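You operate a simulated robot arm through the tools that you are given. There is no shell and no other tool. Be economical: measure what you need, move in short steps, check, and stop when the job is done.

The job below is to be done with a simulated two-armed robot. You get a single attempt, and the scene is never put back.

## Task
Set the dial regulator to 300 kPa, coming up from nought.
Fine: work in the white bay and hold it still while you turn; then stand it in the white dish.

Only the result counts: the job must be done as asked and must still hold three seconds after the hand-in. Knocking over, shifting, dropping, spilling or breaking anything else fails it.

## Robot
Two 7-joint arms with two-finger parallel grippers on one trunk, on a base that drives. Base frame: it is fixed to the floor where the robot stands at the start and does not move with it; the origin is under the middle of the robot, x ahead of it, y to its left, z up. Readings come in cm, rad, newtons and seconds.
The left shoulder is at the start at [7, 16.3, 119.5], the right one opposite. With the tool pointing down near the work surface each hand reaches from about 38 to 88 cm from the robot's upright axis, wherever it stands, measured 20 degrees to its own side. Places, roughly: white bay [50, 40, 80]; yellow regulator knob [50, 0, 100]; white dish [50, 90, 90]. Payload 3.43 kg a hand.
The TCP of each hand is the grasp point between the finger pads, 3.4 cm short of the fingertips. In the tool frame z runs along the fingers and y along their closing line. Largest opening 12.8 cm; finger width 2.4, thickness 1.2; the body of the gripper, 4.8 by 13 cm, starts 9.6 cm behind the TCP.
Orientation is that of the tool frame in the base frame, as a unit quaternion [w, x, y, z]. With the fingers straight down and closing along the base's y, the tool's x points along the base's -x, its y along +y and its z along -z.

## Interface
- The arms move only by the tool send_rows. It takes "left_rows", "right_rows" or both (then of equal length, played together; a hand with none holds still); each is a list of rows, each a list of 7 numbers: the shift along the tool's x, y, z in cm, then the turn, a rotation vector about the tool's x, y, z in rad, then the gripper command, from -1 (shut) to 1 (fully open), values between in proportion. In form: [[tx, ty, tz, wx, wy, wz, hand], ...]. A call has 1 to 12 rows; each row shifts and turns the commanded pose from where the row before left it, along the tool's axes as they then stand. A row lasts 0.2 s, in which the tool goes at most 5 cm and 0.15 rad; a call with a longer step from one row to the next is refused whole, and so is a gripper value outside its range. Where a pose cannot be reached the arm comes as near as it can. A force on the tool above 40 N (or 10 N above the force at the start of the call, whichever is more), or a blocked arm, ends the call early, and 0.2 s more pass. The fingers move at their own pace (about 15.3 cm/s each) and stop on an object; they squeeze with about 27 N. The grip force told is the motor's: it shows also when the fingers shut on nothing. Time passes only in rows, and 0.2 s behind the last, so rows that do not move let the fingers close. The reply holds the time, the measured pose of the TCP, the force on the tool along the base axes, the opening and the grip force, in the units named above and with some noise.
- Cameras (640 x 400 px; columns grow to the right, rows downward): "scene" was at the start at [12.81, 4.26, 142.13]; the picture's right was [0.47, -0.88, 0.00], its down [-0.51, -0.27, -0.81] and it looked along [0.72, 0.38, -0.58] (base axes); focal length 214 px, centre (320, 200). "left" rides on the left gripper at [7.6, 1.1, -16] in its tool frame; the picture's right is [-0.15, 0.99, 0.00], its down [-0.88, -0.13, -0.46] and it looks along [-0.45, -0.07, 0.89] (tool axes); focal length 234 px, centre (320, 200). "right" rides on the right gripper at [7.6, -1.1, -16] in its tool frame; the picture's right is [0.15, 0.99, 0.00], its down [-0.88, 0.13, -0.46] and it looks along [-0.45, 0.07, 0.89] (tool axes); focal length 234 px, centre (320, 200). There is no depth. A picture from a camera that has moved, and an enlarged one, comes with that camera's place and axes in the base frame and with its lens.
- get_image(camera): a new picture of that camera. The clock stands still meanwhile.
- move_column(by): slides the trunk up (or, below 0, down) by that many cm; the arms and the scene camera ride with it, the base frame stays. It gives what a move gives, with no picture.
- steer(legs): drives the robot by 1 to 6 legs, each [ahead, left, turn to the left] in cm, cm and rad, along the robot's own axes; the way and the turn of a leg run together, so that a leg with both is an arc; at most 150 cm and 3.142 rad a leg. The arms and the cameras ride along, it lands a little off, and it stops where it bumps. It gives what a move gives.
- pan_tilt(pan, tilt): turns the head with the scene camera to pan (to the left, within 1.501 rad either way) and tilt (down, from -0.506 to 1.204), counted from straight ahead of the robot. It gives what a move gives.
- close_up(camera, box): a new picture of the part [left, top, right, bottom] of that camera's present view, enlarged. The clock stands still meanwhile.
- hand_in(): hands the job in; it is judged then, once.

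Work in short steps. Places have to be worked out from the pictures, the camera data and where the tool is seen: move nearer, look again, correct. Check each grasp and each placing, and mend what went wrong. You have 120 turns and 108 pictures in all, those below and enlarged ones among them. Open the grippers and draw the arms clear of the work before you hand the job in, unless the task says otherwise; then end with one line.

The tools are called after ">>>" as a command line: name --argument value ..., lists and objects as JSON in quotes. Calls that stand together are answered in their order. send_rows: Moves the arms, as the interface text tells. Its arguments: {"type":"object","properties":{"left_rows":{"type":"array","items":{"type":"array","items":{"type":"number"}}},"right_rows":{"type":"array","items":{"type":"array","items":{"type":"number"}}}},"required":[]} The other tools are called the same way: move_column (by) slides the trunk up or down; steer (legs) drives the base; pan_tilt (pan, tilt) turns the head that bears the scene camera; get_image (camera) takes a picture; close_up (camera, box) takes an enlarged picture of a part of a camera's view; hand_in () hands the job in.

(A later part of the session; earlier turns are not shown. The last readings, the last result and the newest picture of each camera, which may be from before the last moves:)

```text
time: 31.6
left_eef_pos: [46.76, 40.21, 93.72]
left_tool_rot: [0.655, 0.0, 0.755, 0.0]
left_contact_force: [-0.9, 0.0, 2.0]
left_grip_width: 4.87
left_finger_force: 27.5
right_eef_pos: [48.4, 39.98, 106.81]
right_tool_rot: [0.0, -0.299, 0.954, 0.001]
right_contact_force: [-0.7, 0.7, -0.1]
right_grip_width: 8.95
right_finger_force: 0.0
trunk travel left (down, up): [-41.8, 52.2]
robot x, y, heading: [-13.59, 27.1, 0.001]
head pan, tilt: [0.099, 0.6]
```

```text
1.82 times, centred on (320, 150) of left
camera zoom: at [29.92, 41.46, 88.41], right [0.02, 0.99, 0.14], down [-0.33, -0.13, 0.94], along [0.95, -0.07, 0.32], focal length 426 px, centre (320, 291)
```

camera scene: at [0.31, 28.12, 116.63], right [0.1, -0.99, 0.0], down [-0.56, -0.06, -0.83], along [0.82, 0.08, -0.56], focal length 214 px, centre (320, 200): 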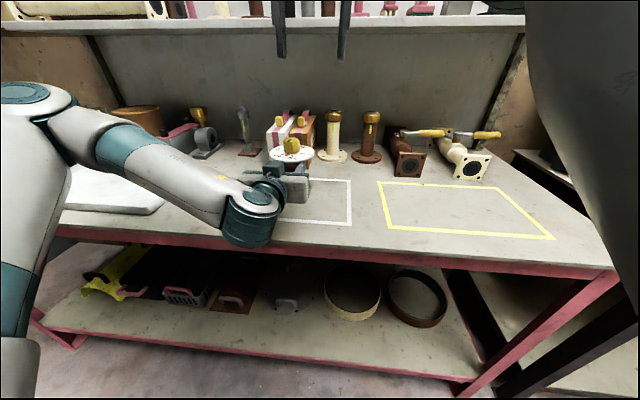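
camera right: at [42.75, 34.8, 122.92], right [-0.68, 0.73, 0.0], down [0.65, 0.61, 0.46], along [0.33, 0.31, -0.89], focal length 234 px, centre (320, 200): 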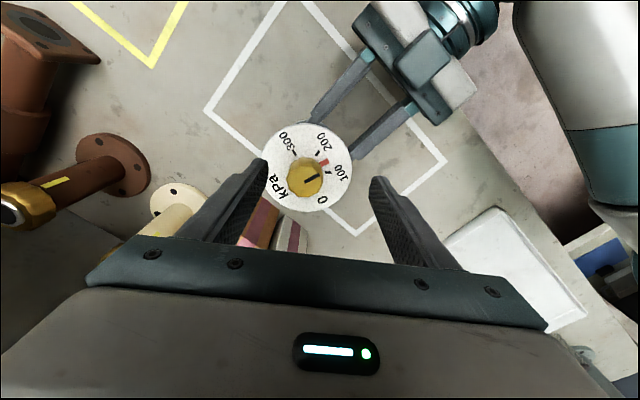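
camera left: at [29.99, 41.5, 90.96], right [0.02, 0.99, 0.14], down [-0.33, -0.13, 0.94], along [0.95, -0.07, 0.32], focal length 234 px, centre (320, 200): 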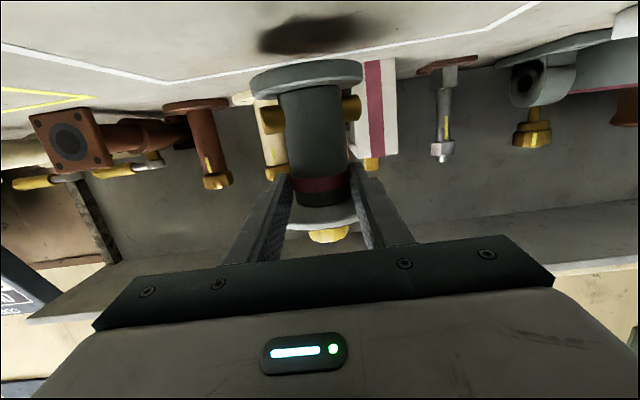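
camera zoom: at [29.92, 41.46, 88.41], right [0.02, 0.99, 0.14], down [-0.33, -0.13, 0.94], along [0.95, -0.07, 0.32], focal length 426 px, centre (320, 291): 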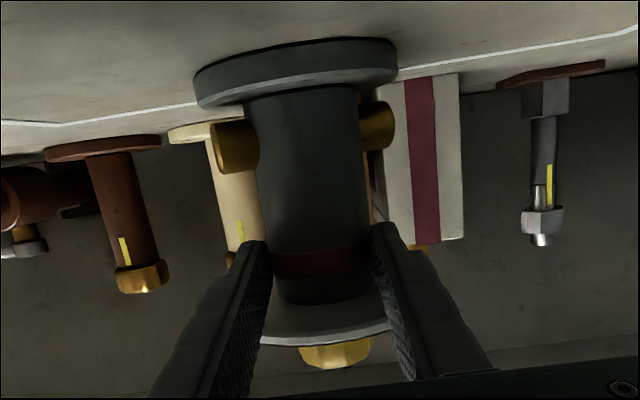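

The column is only held at the fingertips (axis about 3 cm ahead of the TCP). It stands on the bench, so I'll open slightly, advance the left hand about 3 cm, and regrip.

>>> send_rows --left_rows '[[0, 0, 0, 0, 0, 0, -0.1], [0, 0, 0, 0, 0, 0, 0.05], [0.05, 0, 0, 0, 0, 0, 0.05]]'

>>> close_up --camera "left" --box '[200, 40, 440, 260]'

```text
time: 32.4
left_eef_pos: [46.9, 40.39, 93.62]
left_tool_rot: [0.655, -0.002, 0.756, 0.001]
left_contact_force: [0.0, -0.8, 0.3]
left_grip_width: 6.75
left_finger_force: 0.0
right_eef_pos: [48.48, 40.01, 106.72]
right_tool_rot: [0.0, -0.297, 0.955, 0.001]
right_contact_force: [-0.9, -0.7, -0.2]
right_grip_width: 8.96
right_finger_force: 0.0
trunk travel left (down, up): [-41.8, 52.2]
robot x, y, heading: [-13.27, 26.92, 0.006]
head pan, tilt: [0.099, 0.6]
```

```text
1.82 times, centred on (320, 150) of left
camera zoom: at [29.95, 41.49, 88.34], right [0.02, 0.99, 0.14], down [-0.33, -0.13, 0.94], along [0.95, -0.07, 0.32], focal length 426 px, centre (320, 291)
```

zoom: 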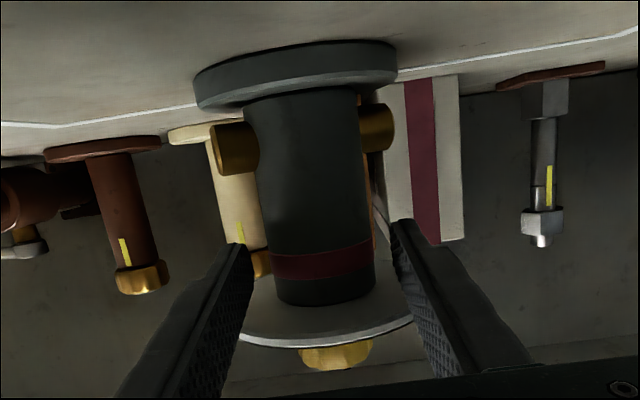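

It stands freely with the fingers centred. Driving forward 2.6 cm brings both hands to where they belong (left deeper around the column, right over the knob).

>>> steer --legs '[[2.6, 0, 0]]'

>>> close_up --camera "left" --box '[200, 40, 440, 260]'

>>> close_up --camera "right" --box '[250, 110, 370, 220]'

```text
time: 33.2
left_eef_pos: [49.46, 40.31, 93.72]
left_tool_rot: [0.655, -0.001, 0.755, 0.0]
left_contact_force: [0.1, -0.3, 0.4]
left_grip_width: 6.73
left_finger_force: 0.0
right_eef_pos: [51.07, 40.16, 106.73]
right_tool_rot: [-0.001, -0.297, 0.955, 0.001]
right_contact_force: [0.8, 0.2, -0.1]
right_grip_width: 8.97
right_finger_force: 0.0
trunk travel left (down, up): [-41.8, 52.2]
robot x, y, heading: [-10.73, 26.88, 0.004]
head pan, tilt: [0.099, 0.6]
```

```text
1.82 times, centred on (320, 150) of left
camera zoom: at [32.56, 41.51, 88.32], right [0.02, 0.99, 0.14], down [-0.32, -0.13, 0.94], along [0.95, -0.07, 0.32], focal length 426 px, centre (320, 291)
```

zoom: 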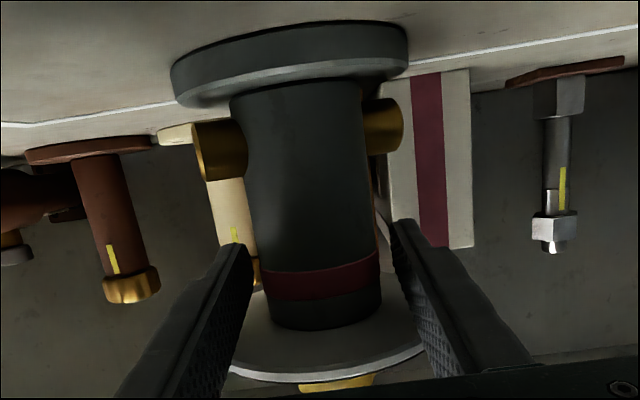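

```text
3.64 times, centred on (310, 165) of right
camera zoom: at [45.45, 34.86, 122.82], right [-0.68, 0.73, 0.0], down [0.65, 0.61, 0.45], along [0.33, 0.31, -0.89], focal length 852 px, centre (356, 327)
```

zoom: 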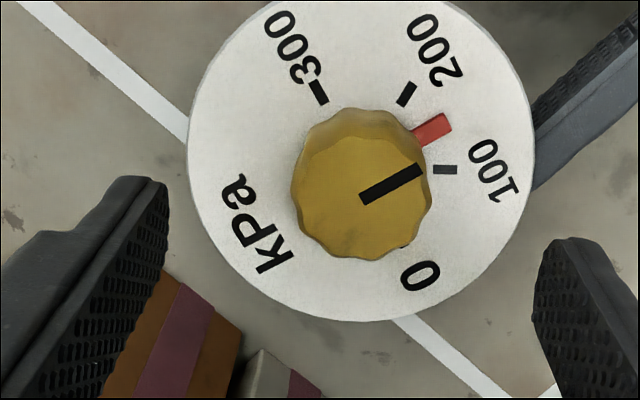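

Knob now measured at (50.8, 40.2), under the right TCP; the left fingers are deep enough. I'll close the left hand, then lower the right hand around the knob.

>>> send_rows --left_rows '[[0, 0, 0, 0, 0, 0, -0.1], [0, 0, 0, 0, 0, 0, -0.3], [0, 0, 0, 0, 0, 0, -1], [0, 0, 0, 0, 0, 0, -1]]'

>>> send_rows --right_rows '[[0, 0, 1.5, 0, 0, 0, 0.3], [0, 0, 1.5, 0, 0, 0, 0.3], [0, 0, 1.5, 0, 0, 0, 0.3], [0, 0, 1.1, 0, 0, 0, 0.3]]'

>>> close_up --camera "right" --box '[220, 60, 420, 240]'

>>> close_up --camera "scene" --box '[240, 100, 340, 190]'

```text
time: 34.2
left_eef_pos: [49.35, 40.26, 93.69]
left_tool_rot: [0.655, -0.001, 0.756, 0.001]
left_contact_force: [-1.2, 0.2, 4.0]
left_grip_width: 5.08
left_finger_force: 27.5
right_eef_pos: [50.88, 40.04, 106.73]
right_tool_rot: [0.0, -0.298, 0.955, 0.0]
right_contact_force: [0.5, -0.2, 0.0]
right_grip_width: 8.98
right_finger_force: 0.1
trunk travel left (down, up): [-41.8, 52.2]
robot x, y, heading: [-11.09, 27.05, 0.004]
head pan, tilt: [0.099, 0.6]
```

```text
time: 35.2
left_eef_pos: [49.4, 40.24, 93.64]
left_tool_rot: [0.655, 0.0, 0.755, 0.0]
left_contact_force: [0.4, 0.9, 5.0]
left_grip_width: 5.12
left_finger_force: 27.1
right_eef_pos: [50.8, 39.98, 101.05]
right_tool_rot: [-0.001, -0.297, 0.955, 0.0]
right_contact_force: [0.1, 0.2, -0.6]
right_grip_width: 8.32
right_finger_force: 0.0
trunk travel left (down, up): [-41.8, 52.2]
robot x, y, heading: [-10.86, 26.52, 0.005]
head pan, tilt: [0.099, 0.6]
```

```text
2.22 times, centred on (320, 150) of right
camera zoom: at [45.24, 34.8, 117.26], right [-0.68, 0.73, 0.0], down [0.65, 0.61, 0.46], along [0.33, 0.31, -0.89], focal length 520 px, centre (320, 311)
```

zoom: 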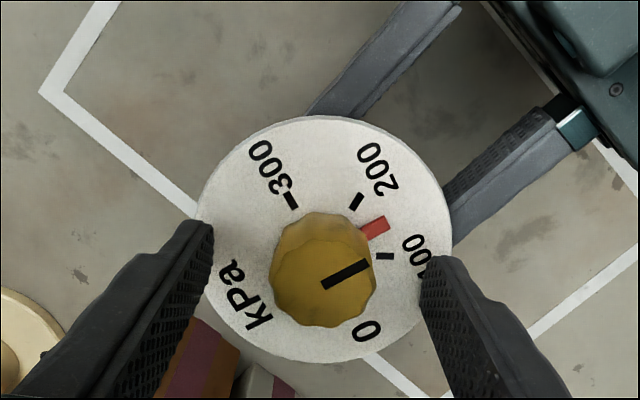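

```text
4.44 times, centred on (290, 145) of scene
camera zoom: at [2.96, 28.02, 116.62], right [0.1, -0.99, 0.0], down [-0.56, -0.06, -0.83], along [0.82, 0.09, -0.56], focal length 953 px, centre (453, 444)
```

zoom: 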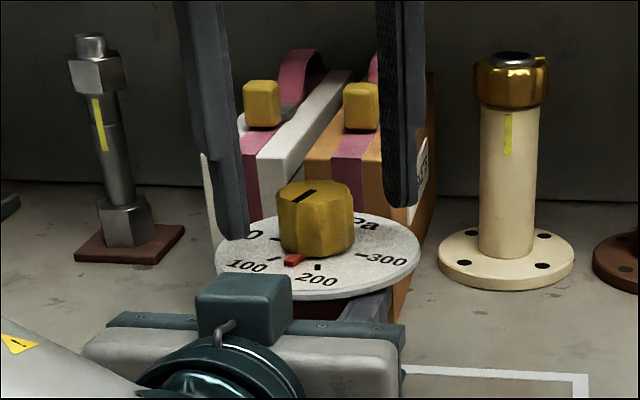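

The right fingers straddle the knob, tips about 1 cm above the dial. I'll close on the knob and make a small test turn down.

>>> send_rows --right_rows '[[0, 0, 0.4, 0, 0, 0, 0], [0, 0, 0, 0, 0, 0, -0.4], [0, 0, 0, 0, 0, 0, -1], [0, 0, 0, 0, 0, 0, -1], [0, 0, 0, 0, 0, 0, -1]]'

>>> send_rows --right_rows '[[0, 0, 0, 0, 0, 0.1, -1], [0, 0, 0, 0, 0, 0.1, -1], [0, 0, 0, 0, 0, 0.1, -1]]'

>>> close_up --camera "right" --box '[220, 60, 420, 240]'

>>> close_up --camera "scene" --box '[240, 100, 340, 190]'

```text
time: 36.4
left_eef_pos: [49.46, 40.27, 93.73]
left_tool_rot: [0.655, -0.001, 0.756, 0.0]
left_contact_force: [7.4, -4.0, 5.8]
left_grip_width: 5.12
left_finger_force: 27.1
right_eef_pos: [50.81, 40.11, 100.77]
right_tool_rot: [0.0, -0.298, 0.955, 0.002]
right_contact_force: [-7.8, 4.7, 0.2]
right_grip_width: 3.88
right_finger_force: 27.0
trunk travel left (down, up): [-41.8, 52.2]
robot x, y, heading: [-11.02, 27.07, 0.005]
head pan, tilt: [0.099, 0.6]
```

```text
time: 37.2
left_eef_pos: [49.44, 40.4, 93.7]
left_tool_rot: [0.656, 0.0, 0.755, -0.001]
left_contact_force: [18.3, -12.8, 6.6]
left_grip_width: 5.1
left_finger_force: 27.1
right_eef_pos: [50.78, 40.28, 100.77]
right_tool_rot: [0.0, -0.152, 0.988, 0.001]
right_contact_force: [-17.3, 17.1, 3.8]
right_grip_width: 3.88
right_finger_force: 27.6
trunk travel left (down, up): [-41.8, 52.2]
robot x, y, heading: [-10.39, 26.99, 0.005]
head pan, tilt: [0.099, 0.6]
```

```text
2.22 times, centred on (320, 150) of right
camera zoom: at [43.85, 36.85, 116.92], right [-0.44, 0.9, 0.0], down [0.8, 0.39, 0.46], along [0.41, 0.2, -0.89], focal length 520 px, centre (320, 311)
```

zoom: 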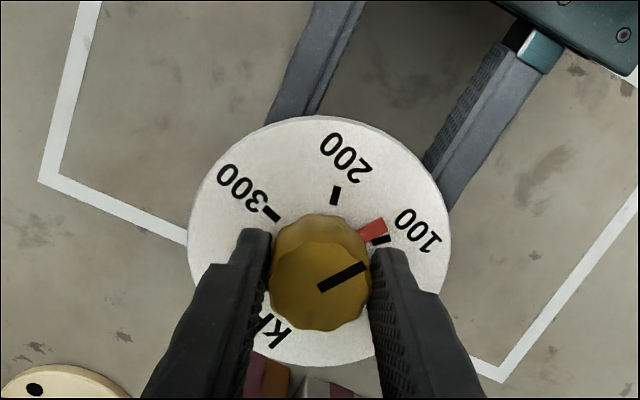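

```text
4.44 times, centred on (290, 145) of scene
camera zoom: at [2.94, 28.06, 116.63], right [0.1, -0.99, 0.0], down [-0.56, -0.06, -0.83], along [0.82, 0.09, -0.56], focal length 953 px, centre (453, 444)
```

zoom: 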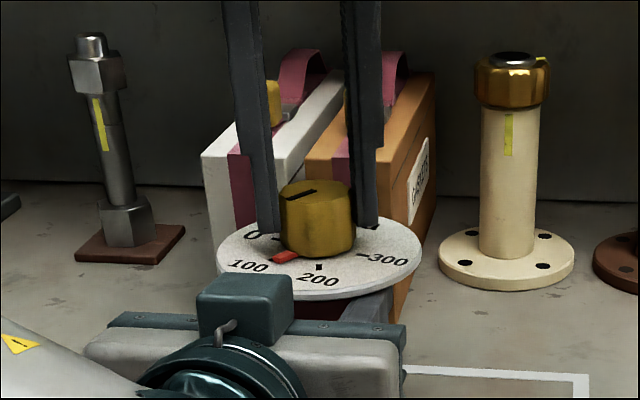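

The pointer followed (≈110 now) and the body did not move. There is some sideways load between the hands (~17 N), so I'll shift the right hand slightly to relieve it while turning further down.

>>> send_rows --right_rows '[[0.05, 0.09, 0, 0, 0, 0.05, -1], [0.05, 0.09, 0, 0, 0, 0.1, -1], [0, 0, 0, 0, 0, 0.1, -1], [0, 0, 0, 0, 0, 0.1, -1]]'

```text
time: 38.2
left_eef_pos: [49.27, 40.3, 93.62]
left_tool_rot: [0.655, 0.0, 0.755, -0.001]
left_contact_force: [17.7, -17.3, 5.3]
left_grip_width: 5.12
left_finger_force: 26.5
right_eef_pos: [50.75, 40.29, 100.86]
right_tool_rot: [-0.001, 0.022, 1.0, 0.001]
right_contact_force: [-13.4, 20.7, 6.0]
right_grip_width: 3.91
right_finger_force: 26.8
trunk travel left (down, up): [-41.8, 52.2]
robot x, y, heading: [-11.17, 27.01, 0.004]
head pan, tilt: [0.099, 0.6]
```

Load still about 20 N along +y. I'll continue turning while easing the hand toward +y.

>>> send_rows --right_rows '[[0.05, 0.15, 0, 0, 0, 0.1, -1], [0.05, 0.15, 0, 0, 0, 0.1, -1], [0, 0.1, 0, 0, 0, 0.1, -1], [0, 0, 0, 0, 0, 0.1, -1]]'

>>> close_up --camera "scene" --box '[240, 100, 340, 190]'

>>> close_up --camera "right" --box '[220, 60, 420, 240]'

```text
time: 39.2
left_eef_pos: [49.31, 40.31, 93.7]
left_tool_rot: [0.655, 0.0, 0.756, 0.0]
left_contact_force: [5.7, -6.6, 5.0]
left_grip_width: 5.1
left_finger_force: 26.8
right_eef_pos: [50.7, 40.39, 100.64]
right_tool_rot: [0.001, 0.223, 0.975, 0.0]
right_contact_force: [-4.2, 4.9, 6.5]
right_grip_width: 3.88
right_finger_force: 27.5
trunk travel left (down, up): [-41.8, 52.2]
robot x, y, heading: [-11.01, 27.12, 0.004]
head pan, tilt: [0.099, 0.6]
```

```text
4.44 times, centred on (290, 145) of scene
camera zoom: at [2.92, 27.96, 116.63], right [0.1, -0.99, 0.0], down [-0.56, -0.06, -0.83], along [0.82, 0.09, -0.56], focal length 953 px, centre (453, 444)
```

zoom: 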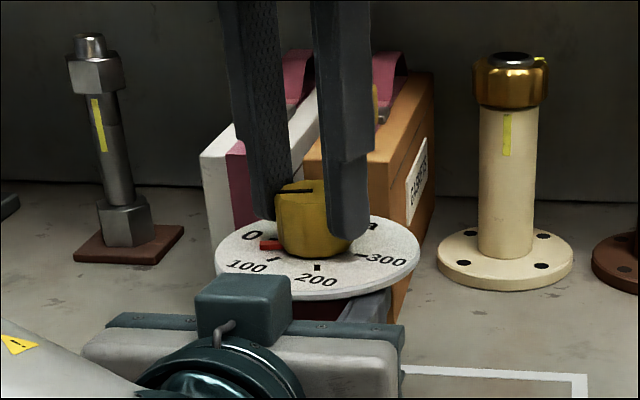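

```text
2.22 times, centred on (320, 150) of right
camera zoom: at [43.41, 42.77, 116.91], right [0.3, 0.95, 0.0], down [0.85, -0.27, 0.46], along [0.44, -0.14, -0.89], focal length 520 px, centre (320, 311)
```

zoom: 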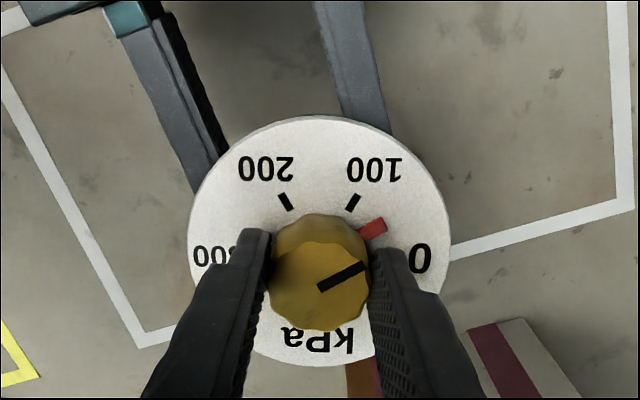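

Forces are relieved; pointer ≈40. I'll turn about 0.4 rad more toward nought.

>>> send_rows --right_rows '[[0, 0, 0, 0, 0, 0.1, -1], [0, 0, 0, 0, 0, 0.1, -1], [0, 0, 0, 0, 0, 0.1, -1], [0, 0, 0, 0, 0, 0.1, -1]]'

>>> close_up --camera "right" --box '[220, 60, 420, 240]'

>>> close_up --camera "scene" --box '[240, 100, 340, 190]'

```text
time: 40.2
left_eef_pos: [49.36, 40.29, 93.58]
left_tool_rot: [0.655, 0.0, 0.755, 0.0]
left_contact_force: [-8.4, -1.2, 6.4]
left_grip_width: 5.1
left_finger_force: 27.3
right_eef_pos: [50.83, 40.45, 100.76]
right_tool_rot: [0.001, 0.412, 0.911, 0.001]
right_contact_force: [10.4, 0.9, 3.8]
right_grip_width: 3.92
right_finger_force: 27.1
trunk travel left (down, up): [-41.8, 52.2]
robot x, y, heading: [-10.87, 26.88, 0.003]
head pan, tilt: [0.099, 0.6]
```

```text
2.22 times, centred on (320, 150) of right
camera zoom: at [44.92, 45.51, 116.9], right [0.65, 0.76, 0.0], down [0.68, -0.58, 0.46], along [0.35, -0.29, -0.89], focal length 520 px, centre (320, 311)
```

zoom: 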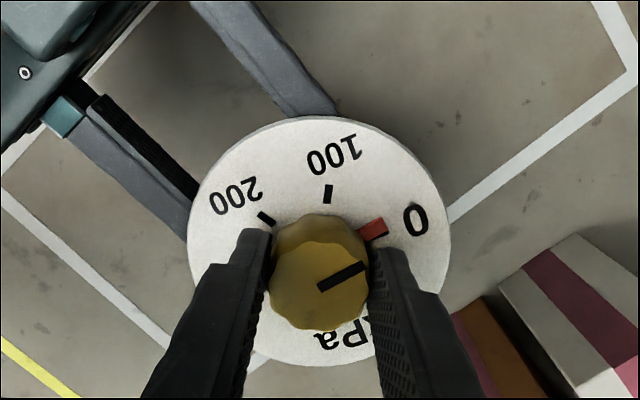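

```text
4.44 times, centred on (290, 145) of scene
camera zoom: at [2.95, 28.0, 116.62], right [0.1, -0.99, 0.0], down [-0.56, -0.06, -0.83], along [0.82, 0.09, -0.56], focal length 953 px, centre (453, 444)
```

zoom: 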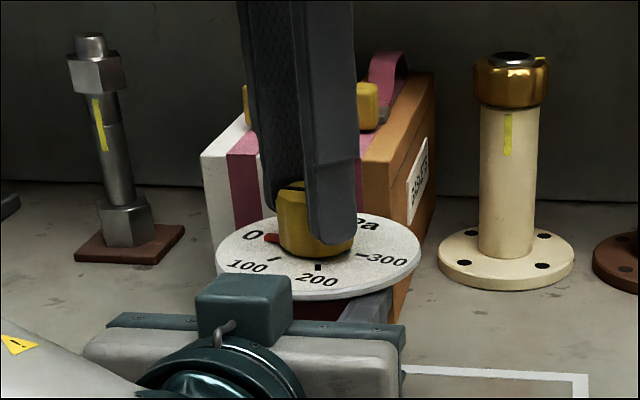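

The pointer now covers the 0 mark. I'll nudge a little more (0.1 rad) to be sure it truly reaches nought or its stop, and check.

>>> send_rows --right_rows '[[0, 0, 0, 0, 0, 0.05, -1], [0, 0, 0, 0, 0, 0.05, -1]]'

>>> close_up --camera "right" --box '[220, 60, 420, 240]'

>>> close_up --camera "scene" --box '[265, 135, 345, 185]'

```text
time: 40.8
left_eef_pos: [49.28, 40.31, 93.75]
left_tool_rot: [0.656, 0.0, 0.755, -0.001]
left_contact_force: [-19.4, -4.6, 7.0]
left_grip_width: 5.13
left_finger_force: 27.4
right_eef_pos: [50.71, 40.61, 100.79]
right_tool_rot: [0.0, 0.457, 0.89, 0.001]
right_contact_force: [22.0, 6.8, 1.8]
right_grip_width: 3.88
right_finger_force: 27.4
trunk travel left (down, up): [-41.8, 52.2]
robot x, y, heading: [-10.32, 26.86, 0.003]
head pan, tilt: [0.099, 0.6]
```

```text
2.22 times, centred on (320, 150) of right
camera zoom: at [45.42, 46.09, 116.91], right [0.72, 0.7, 0.0], down [0.62, -0.64, 0.46], along [0.32, -0.33, -0.89], focal length 520 px, centre (320, 311)
```

zoom: 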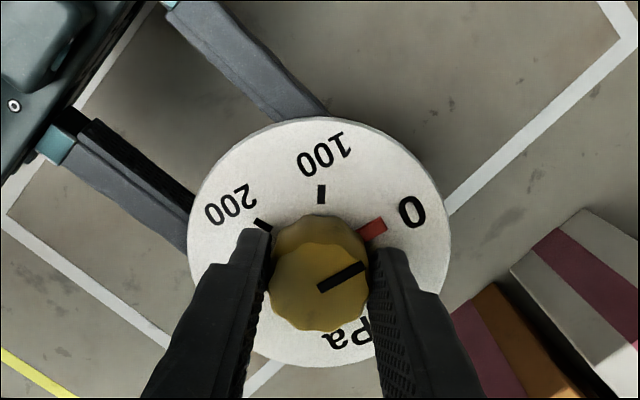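

```text
8.00 times, centred on (305, 160) of scene
camera zoom: at [2.97, 28.05, 116.62], right [0.1, -0.99, 0.0], down [-0.56, -0.06, -0.83], along [0.82, 0.09, -0.56], focal length 1716 px, centre (440, 520)
```

zoom: 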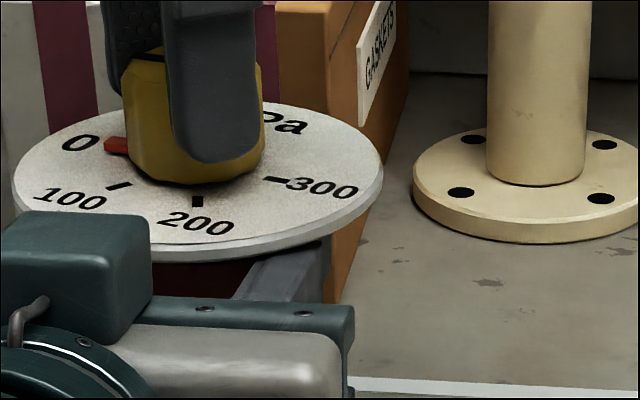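

The pointer is at or just below nought and the body hasn't moved. Now I'll turn up: first stroke in two parts, easing sideways load as I go.

>>> send_rows --right_rows '[[0, 0.1, 0, 0, 0, -0.1, -1], [0, 0, 0, 0, 0, -0.1, -1], [0, 0, 0, 0, 0, -0.1, -1], [0, 0, 0, 0, 0, -0.1, -1], [0, 0, 0, 0, 0, -0.1, -1], [0, 0, 0, 0, 0, -0.1, -1]]'

```text
time: 42.2
left_eef_pos: [49.41, 40.52, 93.78]
left_tool_rot: [0.655, -0.003, 0.755, 0.002]
left_contact_force: [9.9, 16.0, 3.6]
left_grip_width: 5.14
left_finger_force: 27.0
right_eef_pos: [50.76, 40.6, 100.82]
right_tool_rot: [-0.001, 0.171, 0.985, -0.001]
right_contact_force: [-8.2, -19.0, 3.5]
right_grip_width: 3.91
right_finger_force: 27.0
trunk travel left (down, up): [-41.8, 52.2]
robot x, y, heading: [-10.66, 27.1, 0.01]
head pan, tilt: [0.099, 0.6]
```

Pointer side load is now -19 N in y; I'll ease that way and continue the stroke.

>>> send_rows --right_rows '[[0, -0.15, 0, 0, 0, -0.1, -1], [0, -0.15, 0, 0, 0, -0.1, -1], [0, 0, 0, 0, 0, -0.1, -1], [0, 0, 0, 0, 0, -0.1, -1], [0, 0, 0, 0, 0, -0.1, -1]]'

>>> close_up --camera "right" --box '[220, 60, 420, 240]'

>>> close_up --camera "scene" --box '[265, 135, 345, 185]'

```text
time: 43.4
left_eef_pos: [49.44, 40.45, 93.67]
left_tool_rot: [0.655, -0.001, 0.756, 0.0]
left_contact_force: [1.9, 20.1, 2.6]
left_grip_width: 5.11
left_finger_force: 26.7
right_eef_pos: [50.68, 40.41, 100.75]
right_tool_rot: [0.0, -0.077, 0.997, 0.0]
right_contact_force: [4.9, -15.0, 15.5]
right_grip_width: 3.92
right_finger_force: 26.9
trunk travel left (down, up): [-41.8, 52.2]
robot x, y, heading: [-10.42, 27.14, 0.001]
head pan, tilt: [0.099, 0.6]
```

```text
2.22 times, centred on (320, 150) of right
camera zoom: at [43.35, 38.08, 116.91], right [-0.3, 0.95, 0.0], down [0.85, 0.26, 0.46], along [0.44, 0.14, -0.89], focal length 520 px, centre (320, 311)
```

zoom: 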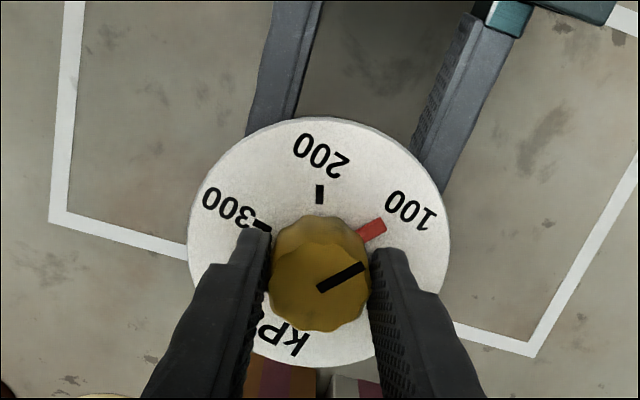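

```text
8.00 times, centred on (305, 160) of scene
camera zoom: at [2.95, 28.04, 116.63], right [0.1, -0.99, 0.0], down [-0.56, -0.06, -0.83], along [0.82, 0.09, -0.56], focal length 1716 px, centre (440, 520)
```

zoom: 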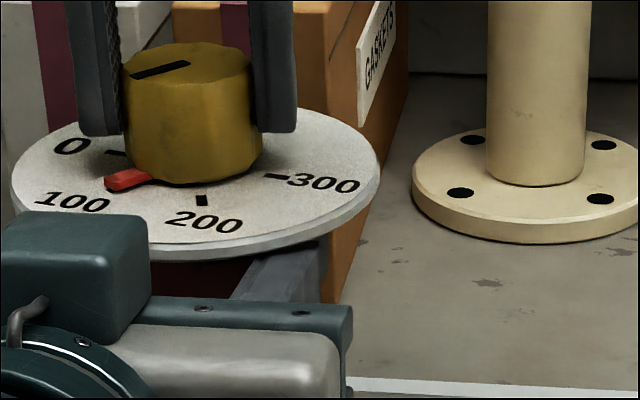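

Pointer ≈100 and rising; body shift is at most a degree or two. I'll ease the -y and z loads and go on.

>>> send_rows --right_rows '[[0, -0.15, -0.1, 0, 0, -0.08, -1], [0, -0.1, 0, 0, 0, -0.1, -1], [0, 0, 0, 0, 0, -0.1, -1], [0, 0, 0, 0, 0, -0.1, -1], [0, 0, 0, 0, 0, -0.1, -1]]'

```text
time: 44.6
left_eef_pos: [49.35, 40.27, 93.71]
left_tool_rot: [0.656, 0.0, 0.755, -0.001]
left_contact_force: [-14.9, 14.2, 5.2]
left_grip_width: 5.12
left_finger_force: 27.6
right_eef_pos: [50.79, 40.11, 100.84]
right_tool_rot: [0.0, -0.312, 0.95, 0.001]
right_contact_force: [14.2, -12.2, -0.7]
right_grip_width: 3.91
right_finger_force: 27.2
trunk travel left (down, up): [-41.8, 52.2]
robot x, y, heading: [-11.03, 26.99, 0.003]
head pan, tilt: [0.099, 0.6]
```

Still in reach; I'll ease the load along -y of the tool and continue upward.

>>> send_rows --right_rows '[[0, -0.15, 0, 0, 0, -0.08, -1], [0, -0.1, 0, 0, 0, -0.1, -1], [0, 0, 0, 0, 0, -0.1, -1], [0, 0, 0, 0, 0, -0.1, -1], [0, 0, 0, 0, 0, -0.1, -1]]'

>>> close_up --camera "right" --box '[220, 60, 420, 240]'

>>> close_up --camera "scene" --box '[265, 135, 345, 185]'

```text
time: 45.8
left_eef_pos: [49.46, 40.22, 93.65]
left_tool_rot: [0.656, -0.001, 0.755, 0.0]
left_contact_force: [-0.6, 5.4, 9.4]
left_grip_width: 5.07
left_finger_force: 27.0
right_eef_pos: [51.02, 39.99, 100.86]
right_tool_rot: [-0.002, -0.465, 0.885, 0.002]
right_contact_force: [0.0, -5.1, -9.8]
right_grip_width: 3.89
right_finger_force: 27.4
right hand out of reach, approached as far as the arm can: row 4, 5
trunk travel left (down, up): [-41.8, 52.2]
robot x, y, heading: [-11.31, 27.25, -0.0]
head pan, tilt: [0.099, 0.6]
```

```text
2.22 times, centred on (320, 150) of right
camera zoom: at [47.6, 33.15, 116.94], right [-0.9, 0.44, 0.0], down [0.39, 0.8, 0.46], along [0.2, 0.41, -0.89], focal length 520 px, centre (320, 311)
```

zoom: 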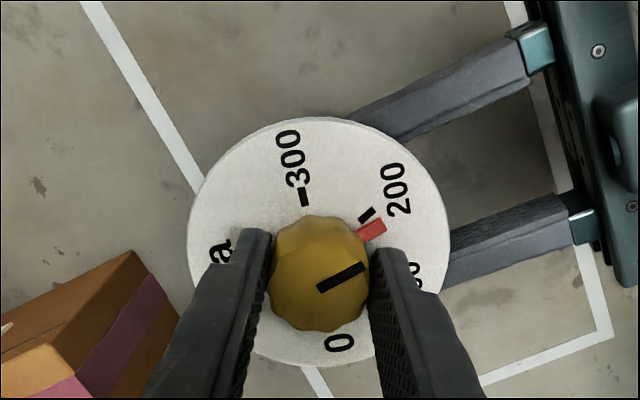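

```text
8.00 times, centred on (305, 160) of scene
camera zoom: at [3.06, 28.03, 116.6], right [0.1, -0.99, 0.0], down [-0.56, -0.06, -0.82], along [0.82, 0.09, -0.57], focal length 1716 px, centre (440, 520)
```

zoom: 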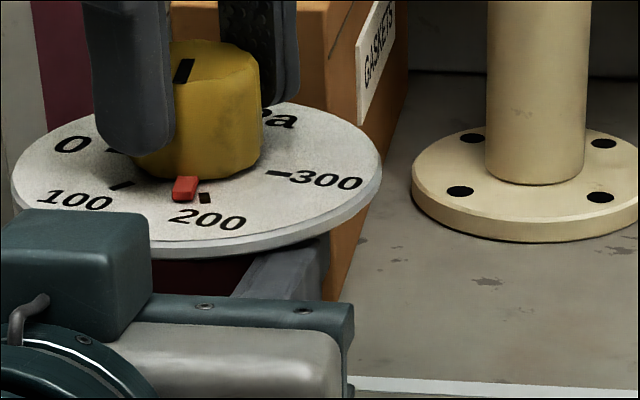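

Pointer ≈183, and the right wrist is at its limit (yaw -0.97). I'll release, rise, turn back about 1.55 rad and come down for a second grip.

>>> send_rows --right_rows '[[0, 0, 0, 0, 0, 0, -0.2], [0, 0, 0, 0, 0, 0, 0.15], [0, 0, -2, 0, 0, 0, 0.3], [0, 0, -2, 0, 0, 0, 0.3]]'

>>> send_rows --right_rows '[[0, 0, 0, 0, 0, 0.13, 0.3], [0, 0, 0, 0, 0, 0.13, 0.3], [0, 0, 0, 0, 0, 0.13, 0.3], [0, 0, 0, 0, 0, 0.13, 0.3], [0, 0, 0, 0, 0, 0.13, 0.3], [0, 0, 0, 0, 0, 0.13, 0.3], [0, 0, 0, 0, 0, 0.13, 0.3], [0, 0, 0, 0, 0, 0.13, 0.3], [0, 0, 0, 0, 0, 0.13, 0.3], [0, 0, 0, 0, 0, 0.13, 0.3], [0, 0, 0, 0, 0, 0.13, 0.3], [0, 0, 0, 0, 0, 0.13, 0.3]]'

>>> close_up --camera "right" --box '[220, 60, 420, 240]'

>>> close_up --camera "scene" --box '[265, 135, 345, 185]'

```text
time: 46.8
left_eef_pos: [49.38, 40.29, 93.59]
left_tool_rot: [0.655, 0.0, 0.756, 0.0]
left_contact_force: [-2.1, -0.6, 5.6]
left_grip_width: 5.08
left_finger_force: 27.0
right_eef_pos: [49.74, 39.57, 104.34]
right_tool_rot: [0.001, -0.462, 0.887, 0.001]
right_contact_force: [-0.6, 0.5, -0.3]
right_grip_width: 8.33
right_finger_force: 0.0
right hand out of reach, approached as far as the arm can: row 3, 4
trunk travel left (down, up): [-41.8, 52.2]
robot x, y, heading: [-11.1, 27.26, 0.001]
head pan, tilt: [0.099, 0.6]
```

```text
time: 49.4
left_eef_pos: [49.37, 40.24, 93.63]
left_tool_rot: [0.655, 0.0, 0.755, -0.001]
left_contact_force: [-1.8, -1.4, 0.3]
left_grip_width: 5.04
left_finger_force: 27.7
right_eef_pos: [49.63, 39.58, 104.12]
right_tool_rot: [-0.001, 0.294, 0.956, 0.0]
right_contact_force: [0.0, -0.4, -0.1]
right_grip_width: 8.31
right_finger_force: 0.0
trunk travel left (down, up): [-41.8, 52.2]
robot x, y, heading: [-10.66, 26.94, 0.007]
head pan, tilt: [0.099, 0.6]
```

```text
2.22 times, centred on (320, 150) of right
camera zoom: at [42.79, 42.89, 120.35], right [0.44, 0.9, 0.0], down [0.8, -0.39, 0.45], along [0.41, -0.2, -0.89], focal length 520 px, centre (320, 311)
```

zoom: 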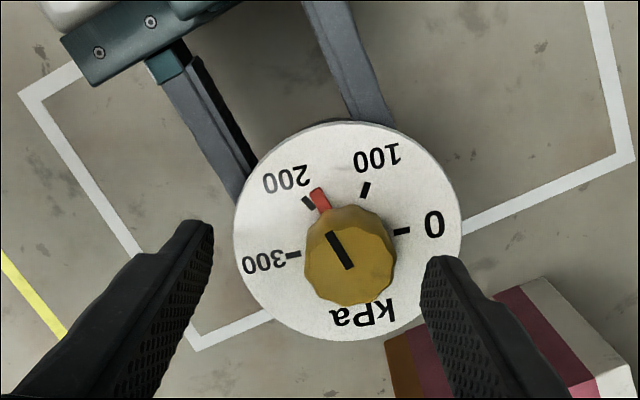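

```text
8.00 times, centred on (305, 160) of scene
camera zoom: at [3.0, 28.01, 116.61], right [0.1, -0.99, 0.0], down [-0.56, -0.06, -0.83], along [0.82, 0.09, -0.56], focal length 1716 px, centre (440, 520)
```

zoom: 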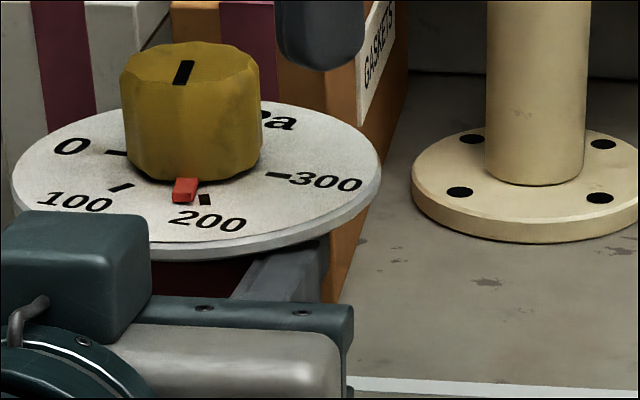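

Pointer stayed at ≈185; body steady. Knob centre measured (50.95, 40.2). I'll recentre, descend and regrip.

>>> send_rows --right_rows '[[-0.37, 0.62, 0, 0, 0, 0, 0.3], [-0.37, 0.62, 0, 0, 0, 0, 0.3], [0, 0, 1.1, 0, 0, 0, 0.3], [0, 0, 1.1, 0, 0, 0, 0.3], [0, 0, 1.1, 0, 0, 0, 0.3], [0, 0, 0, 0, 0, 0, 0]]'

>>> send_rows --right_rows '[[0, 0, 0, 0, 0, 0, -0.35], [0, 0, 0, 0, 0, 0, -1], [0, 0, 0, 0, 0, 0, -1], [0, 0, 0, 0, 0, 0, -1]]'

>>> close_up --camera "right" --box '[220, 60, 420, 240]'

```text
time: 50.8
left_eef_pos: [49.42, 40.35, 93.67]
left_tool_rot: [0.655, -0.001, 0.756, 0.001]
left_contact_force: [-0.3, -1.1, 0.4]
left_grip_width: 5.08
left_finger_force: 27.3
right_eef_pos: [51.08, 40.09, 101.03]
right_tool_rot: [-0.001, 0.292, 0.956, 0.001]
right_contact_force: [0.2, 0.1, 0.2]
right_grip_width: 6.39
right_finger_force: 0.0
trunk travel left (down, up): [-41.8, 52.2]
robot x, y, heading: [-11.05, 26.93, 0.004]
head pan, tilt: [0.099, 0.6]
```

```text
time: 51.8
left_eef_pos: [49.31, 40.31, 93.6]
left_tool_rot: [0.655, 0.0, 0.756, -0.001]
left_contact_force: [-12.6, -9.3, 0.8]
left_grip_width: 5.09
left_finger_force: 26.9
right_eef_pos: [51.23, 40.15, 101.03]
right_tool_rot: [-0.001, 0.292, 0.956, 0.001]
right_contact_force: [11.8, 9.6, 0.5]
right_grip_width: 3.91
right_finger_force: 27.1
trunk travel left (down, up): [-41.8, 52.2]
robot x, y, heading: [-11.04, 26.94, 0.005]
head pan, tilt: [0.099, 0.6]
```

```text
2.22 times, centred on (320, 150) of right
camera zoom: at [44.18, 43.54, 117.1], right [0.43, 0.9, 0.0], down [0.8, -0.39, 0.45], along [0.41, -0.2, -0.89], focal length 520 px, centre (320, 311)
```

zoom: 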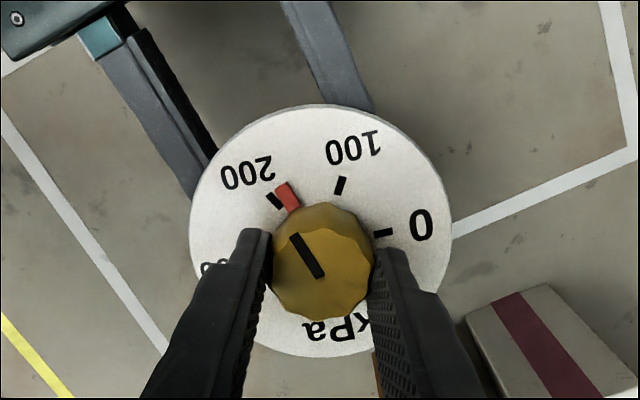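

Regripped at about the same pointer reading. I'll ease the load (+y of the tool) and turn up about 0.7 rad.

>>> send_rows --right_rows '[[0, 0.15, 0, 0, 0, -0.05, -1], [0, 0, 0, 0, 0, -0.1, -1], [0, 0, 0, 0, 0, -0.1, -1], [0, 0, 0, 0, 0, -0.1, -1]]'

```text
time: 52.8
left_eef_pos: [49.43, 40.24, 93.7]
left_tool_rot: [0.654, 0.0, 0.756, -0.001]
left_contact_force: [-9.7, -7.4, 0.7]
left_grip_width: 5.09
left_finger_force: 26.6
right_eef_pos: [51.08, 40.43, 100.84]
right_tool_rot: [0.0, 0.121, 0.993, 0.0]
right_contact_force: [10.2, 6.4, 2.4]
right_grip_width: 3.92
right_finger_force: 27.2
trunk travel left (down, up): [-41.8, 52.2]
robot x, y, heading: [-10.65, 26.97, 0.0]
head pan, tilt: [0.099, 0.6]
```

Loads fine. Continuing up another 0.4 rad.

>>> send_rows --right_rows '[[-0.08, 0.05, 0, 0, 0, -0.1, -1], [0, 0, 0, 0, 0, -0.1, -1], [0, 0, 0, 0, 0, -0.1, -1], [0, 0, 0, 0, 0, -0.1, -1]]'

>>> close_up --camera "right" --box '[220, 60, 420, 240]'

>>> close_up --camera "scene" --box '[265, 135, 345, 185]'

```text
time: 53.8
left_eef_pos: [49.34, 40.31, 93.74]
left_tool_rot: [0.655, -0.001, 0.755, 0.001]
left_contact_force: [2.4, -7.2, -1.2]
left_grip_width: 5.1
left_finger_force: 27.1
right_eef_pos: [51.1, 40.31, 100.94]
right_tool_rot: [-0.001, -0.078, 0.997, 0.0]
right_contact_force: [-3.8, 4.1, 5.9]
right_grip_width: 3.91
right_finger_force: 27.2
trunk travel left (down, up): [-41.8, 52.2]
robot x, y, heading: [-10.71, 26.81, 0.001]
head pan, tilt: [0.099, 0.6]
```

```text
2.22 times, centred on (320, 150) of right
camera zoom: at [43.8, 38.05, 117.1], right [-0.3, 0.95, 0.0], down [0.85, 0.27, 0.45], along [0.43, 0.14, -0.89], focal length 520 px, centre (320, 311)
```

zoom: 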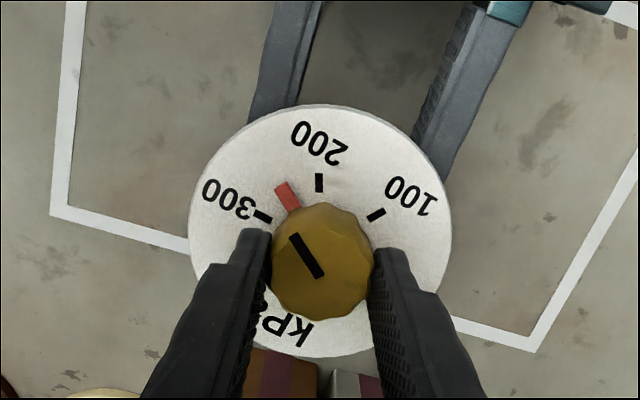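

```text
8.00 times, centred on (305, 160) of scene
camera zoom: at [2.97, 28.0, 116.62], right [0.1, -0.99, 0.0], down [-0.56, -0.06, -0.83], along [0.82, 0.09, -0.56], focal length 1716 px, centre (440, 520)
```

zoom: 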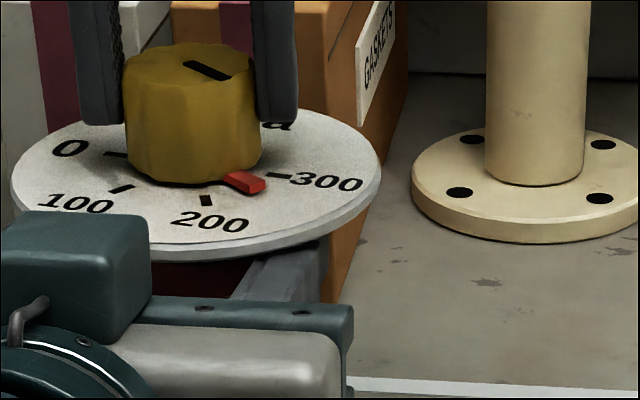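

Pointer ≈257. About 0.45 rad to go; I'll turn 0.36 rad and then read closely.

>>> send_rows --right_rows '[[0, 0, 0, 0, 0, -0.09, -1], [0, 0, 0, 0, 0, -0.09, -1], [0, 0, 0, 0, 0, -0.09, -1], [0, 0, 0, 0, 0, -0.09, -1]]'

>>> close_up --camera "right" --box '[250, 80, 390, 200]'

>>> close_up --camera "scene" --box '[265, 135, 345, 185]'

```text
time: 54.8
left_eef_pos: [49.31, 40.43, 93.67]
left_tool_rot: [0.655, 0.0, 0.755, -0.001]
left_contact_force: [13.0, -4.7, 0.0]
left_grip_width: 5.1
left_finger_force: 26.9
right_eef_pos: [51.16, 40.45, 100.99]
right_tool_rot: [0.0, -0.255, 0.967, 0.001]
right_contact_force: [-15.1, 3.3, 7.3]
right_grip_width: 3.91
right_finger_force: 27.2
trunk travel left (down, up): [-41.8, 52.2]
robot x, y, heading: [-10.69, 27.07, 0.002]
head pan, tilt: [0.099, 0.6]
```

```text
3.33 times, centred on (320, 140) of right
camera zoom: at [45.09, 35.66, 117.09], right [-0.62, 0.79, 0.0], down [0.7, 0.55, 0.46], along [0.36, 0.28, -0.89], focal length 781 px, centre (320, 400)
```

zoom: 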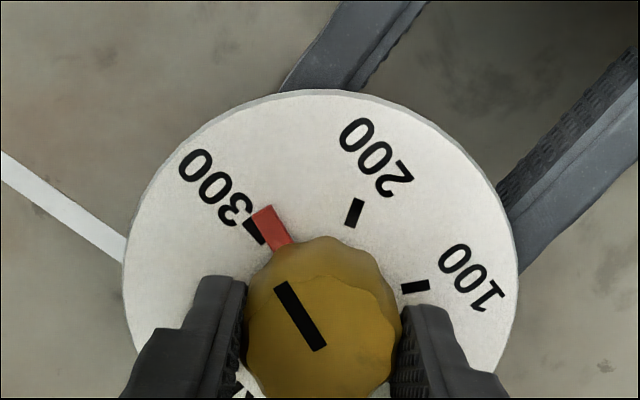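

```text
8.00 times, centred on (305, 160) of scene
camera zoom: at [2.97, 28.0, 116.62], right [0.1, -0.99, 0.0], down [-0.56, -0.06, -0.83], along [0.82, 0.09, -0.56], focal length 1716 px, centre (440, 520)
```

zoom: 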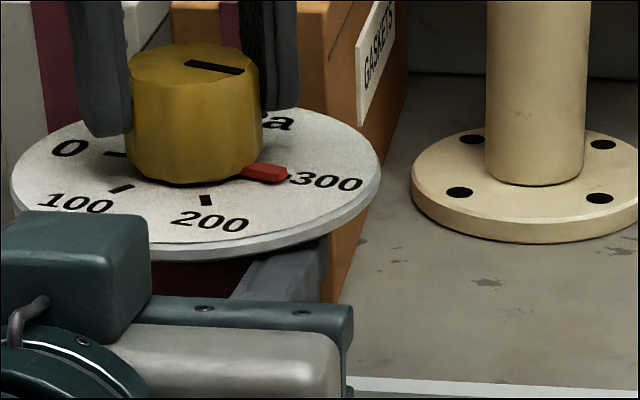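

Projecting onto the dial plane, the pointer sits at about 282 (10.5° short of the 300 mark). I'll turn a further 0.15 rad and re-measure.

>>> send_rows --right_rows '[[0.06, 0.05, 0, 0, 0, -0.05, -1], [0, 0, 0, 0, 0, -0.05, -1], [0, 0, 0, 0, 0, -0.05, -1]]'

>>> close_up --camera "right" --box '[250, 80, 390, 200]'

```text
time: 55.6
left_eef_pos: [49.34, 40.38, 93.68]
left_tool_rot: [0.654, -0.001, 0.756, 0.0]
left_contact_force: [8.3, -3.0, 0.4]
left_grip_width: 5.1
left_finger_force: 26.8
right_eef_pos: [51.18, 40.37, 100.99]
right_tool_rot: [-0.001, -0.326, 0.945, 0.001]
right_contact_force: [-7.7, 2.6, 9.3]
right_grip_width: 3.92
right_finger_force: 27.6
trunk travel left (down, up): [-41.8, 52.2]
robot x, y, heading: [-11.09, 27.12, 0.005]
head pan, tilt: [0.099, 0.6]
```

```text
3.33 times, centred on (320, 140) of right
camera zoom: at [45.83, 34.83, 117.07], right [-0.73, 0.69, 0.0], down [0.61, 0.65, 0.46], along [0.31, 0.33, -0.89], focal length 781 px, centre (320, 400)
```

zoom: 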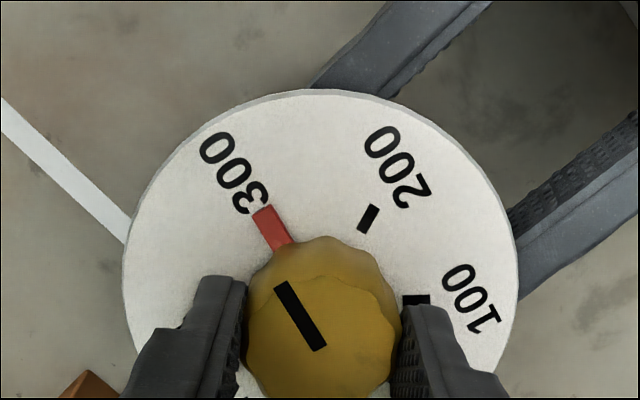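

Now measured ≈295. A last small turn of 0.06 rad, then re-measure.

>>> send_rows --right_rows '[[0, 0, 0, 0, 0, -0.03, -1], [0, 0, 0, 0, 0, -0.03, -1], [0, 0, 0, 0, 0, 0, -1]]'

>>> close_up --camera "right" --box '[250, 80, 390, 200]'

>>> close_up --camera "scene" --box '[265, 135, 345, 185]'

```text
time: 56.4
left_eef_pos: [49.44, 40.33, 93.53]
left_tool_rot: [0.655, -0.001, 0.756, 0.0]
left_contact_force: [4.6, -5.1, 0.1]
left_grip_width: 5.1
left_finger_force: 27.0
right_eef_pos: [51.04, 40.47, 101.01]
right_tool_rot: [0.0, -0.354, 0.935, 0.001]
right_contact_force: [-1.3, 5.2, 9.5]
right_grip_width: 3.93
right_finger_force: 27.4
trunk travel left (down, up): [-41.8, 52.2]
robot x, y, heading: [-10.82, 26.92, 0.01]
head pan, tilt: [0.099, 0.6]
```

```text
3.33 times, centred on (320, 140) of right
camera zoom: at [46.18, 34.54, 117.05], right [-0.77, 0.64, 0.0], down [0.57, 0.68, 0.46], along [0.29, 0.35, -0.89], focal length 781 px, centre (320, 400)
```

zoom: 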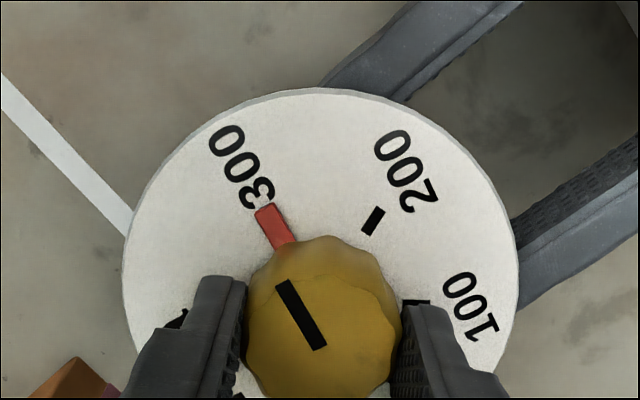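

```text
8.00 times, centred on (305, 160) of scene
camera zoom: at [2.99, 28.03, 116.61], right [0.1, -0.99, 0.0], down [-0.56, -0.06, -0.83], along [0.82, 0.09, -0.56], focal length 1716 px, centre (440, 520)
```

zoom: 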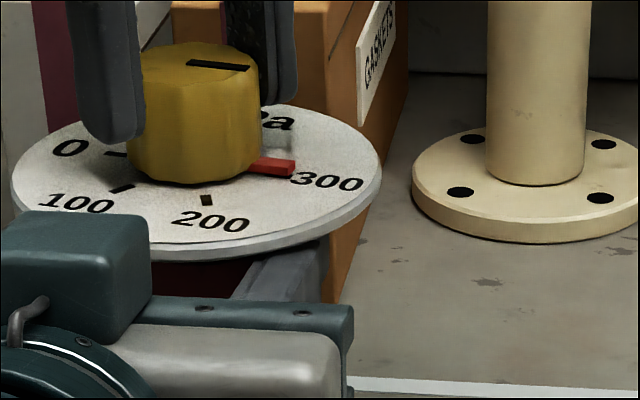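

Measured ≈298–300. I'll release the knob, rise and view the dial unobstructed.

>>> send_rows --right_rows '[[0, 0, 0, 0, 0, 0, -0.3], [0, 0, 0, 0, 0, 0, 0.2], [0, 0, -2, 0, 0, 0, 0.4], [0, 0, -2, 0, 0, 0, 0.4]]'

>>> close_up --camera "right" --box '[250, 100, 390, 220]'

```text
time: 57.4
left_eef_pos: [49.41, 40.34, 93.74]
left_tool_rot: [0.655, 0.0, 0.756, -0.001]
left_contact_force: [-2.8, 0.4, 0.3]
left_grip_width: 5.1
left_finger_force: 26.8
right_eef_pos: [51.08, 40.31, 104.95]
right_tool_rot: [-0.001, -0.354, 0.935, 0.001]
right_contact_force: [0.1, 0.5, 0.1]
right_grip_width: 8.98
right_finger_force: 0.1
trunk travel left (down, up): [-41.8, 52.2]
robot x, y, heading: [-10.92, 26.77, 0.004]
head pan, tilt: [0.099, 0.6]
```

```text
3.33 times, centred on (320, 160) of right
camera zoom: at [46.13, 34.41, 121.11], right [-0.77, 0.64, 0.0], down [0.57, 0.68, 0.46], along [0.29, 0.35, -0.89], focal length 781 px, centre (320, 333)
```

zoom: 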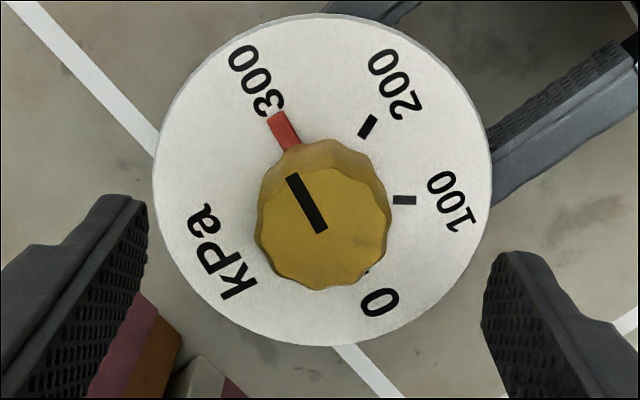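

Knob released; the pointer held. I estimate 298–300; I'll check from the scene camera at high zoom for a second opinion.

>>> close_up --camera "scene" --box '[265, 140, 315, 170]'

>>> close_up --camera "right" --box '[290, 110, 350, 160]'

```text
12.80 times, centred on (290, 155) of scene
camera zoom: at [2.97, 28.04, 116.61], right [0.1, -0.99, 0.0], down [-0.56, -0.06, -0.83], along [0.82, 0.09, -0.56], focal length 2745 px, centre (704, 776)
```

zoom: 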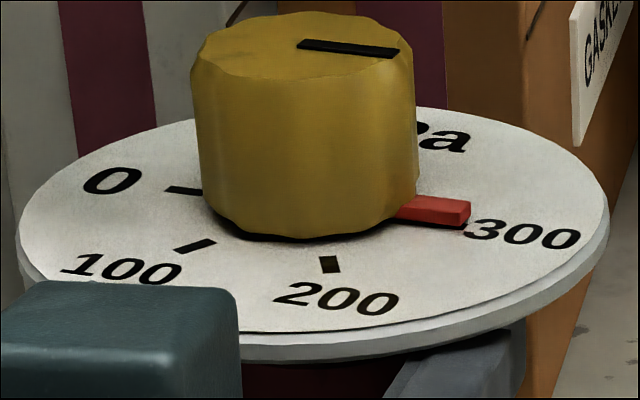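

```text
8.00 times, centred on (320, 135) of right
camera zoom: at [46.13, 34.41, 121.11], right [-0.77, 0.64, 0.0], down [0.57, 0.68, 0.46], along [0.29, 0.35, -0.89], focal length 1873 px, centre (320, 720)
```

zoom: 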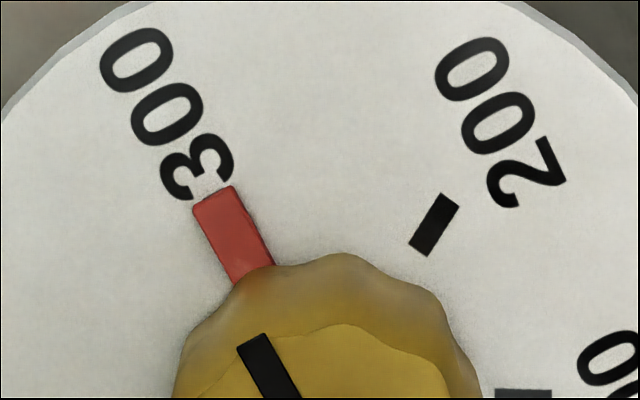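

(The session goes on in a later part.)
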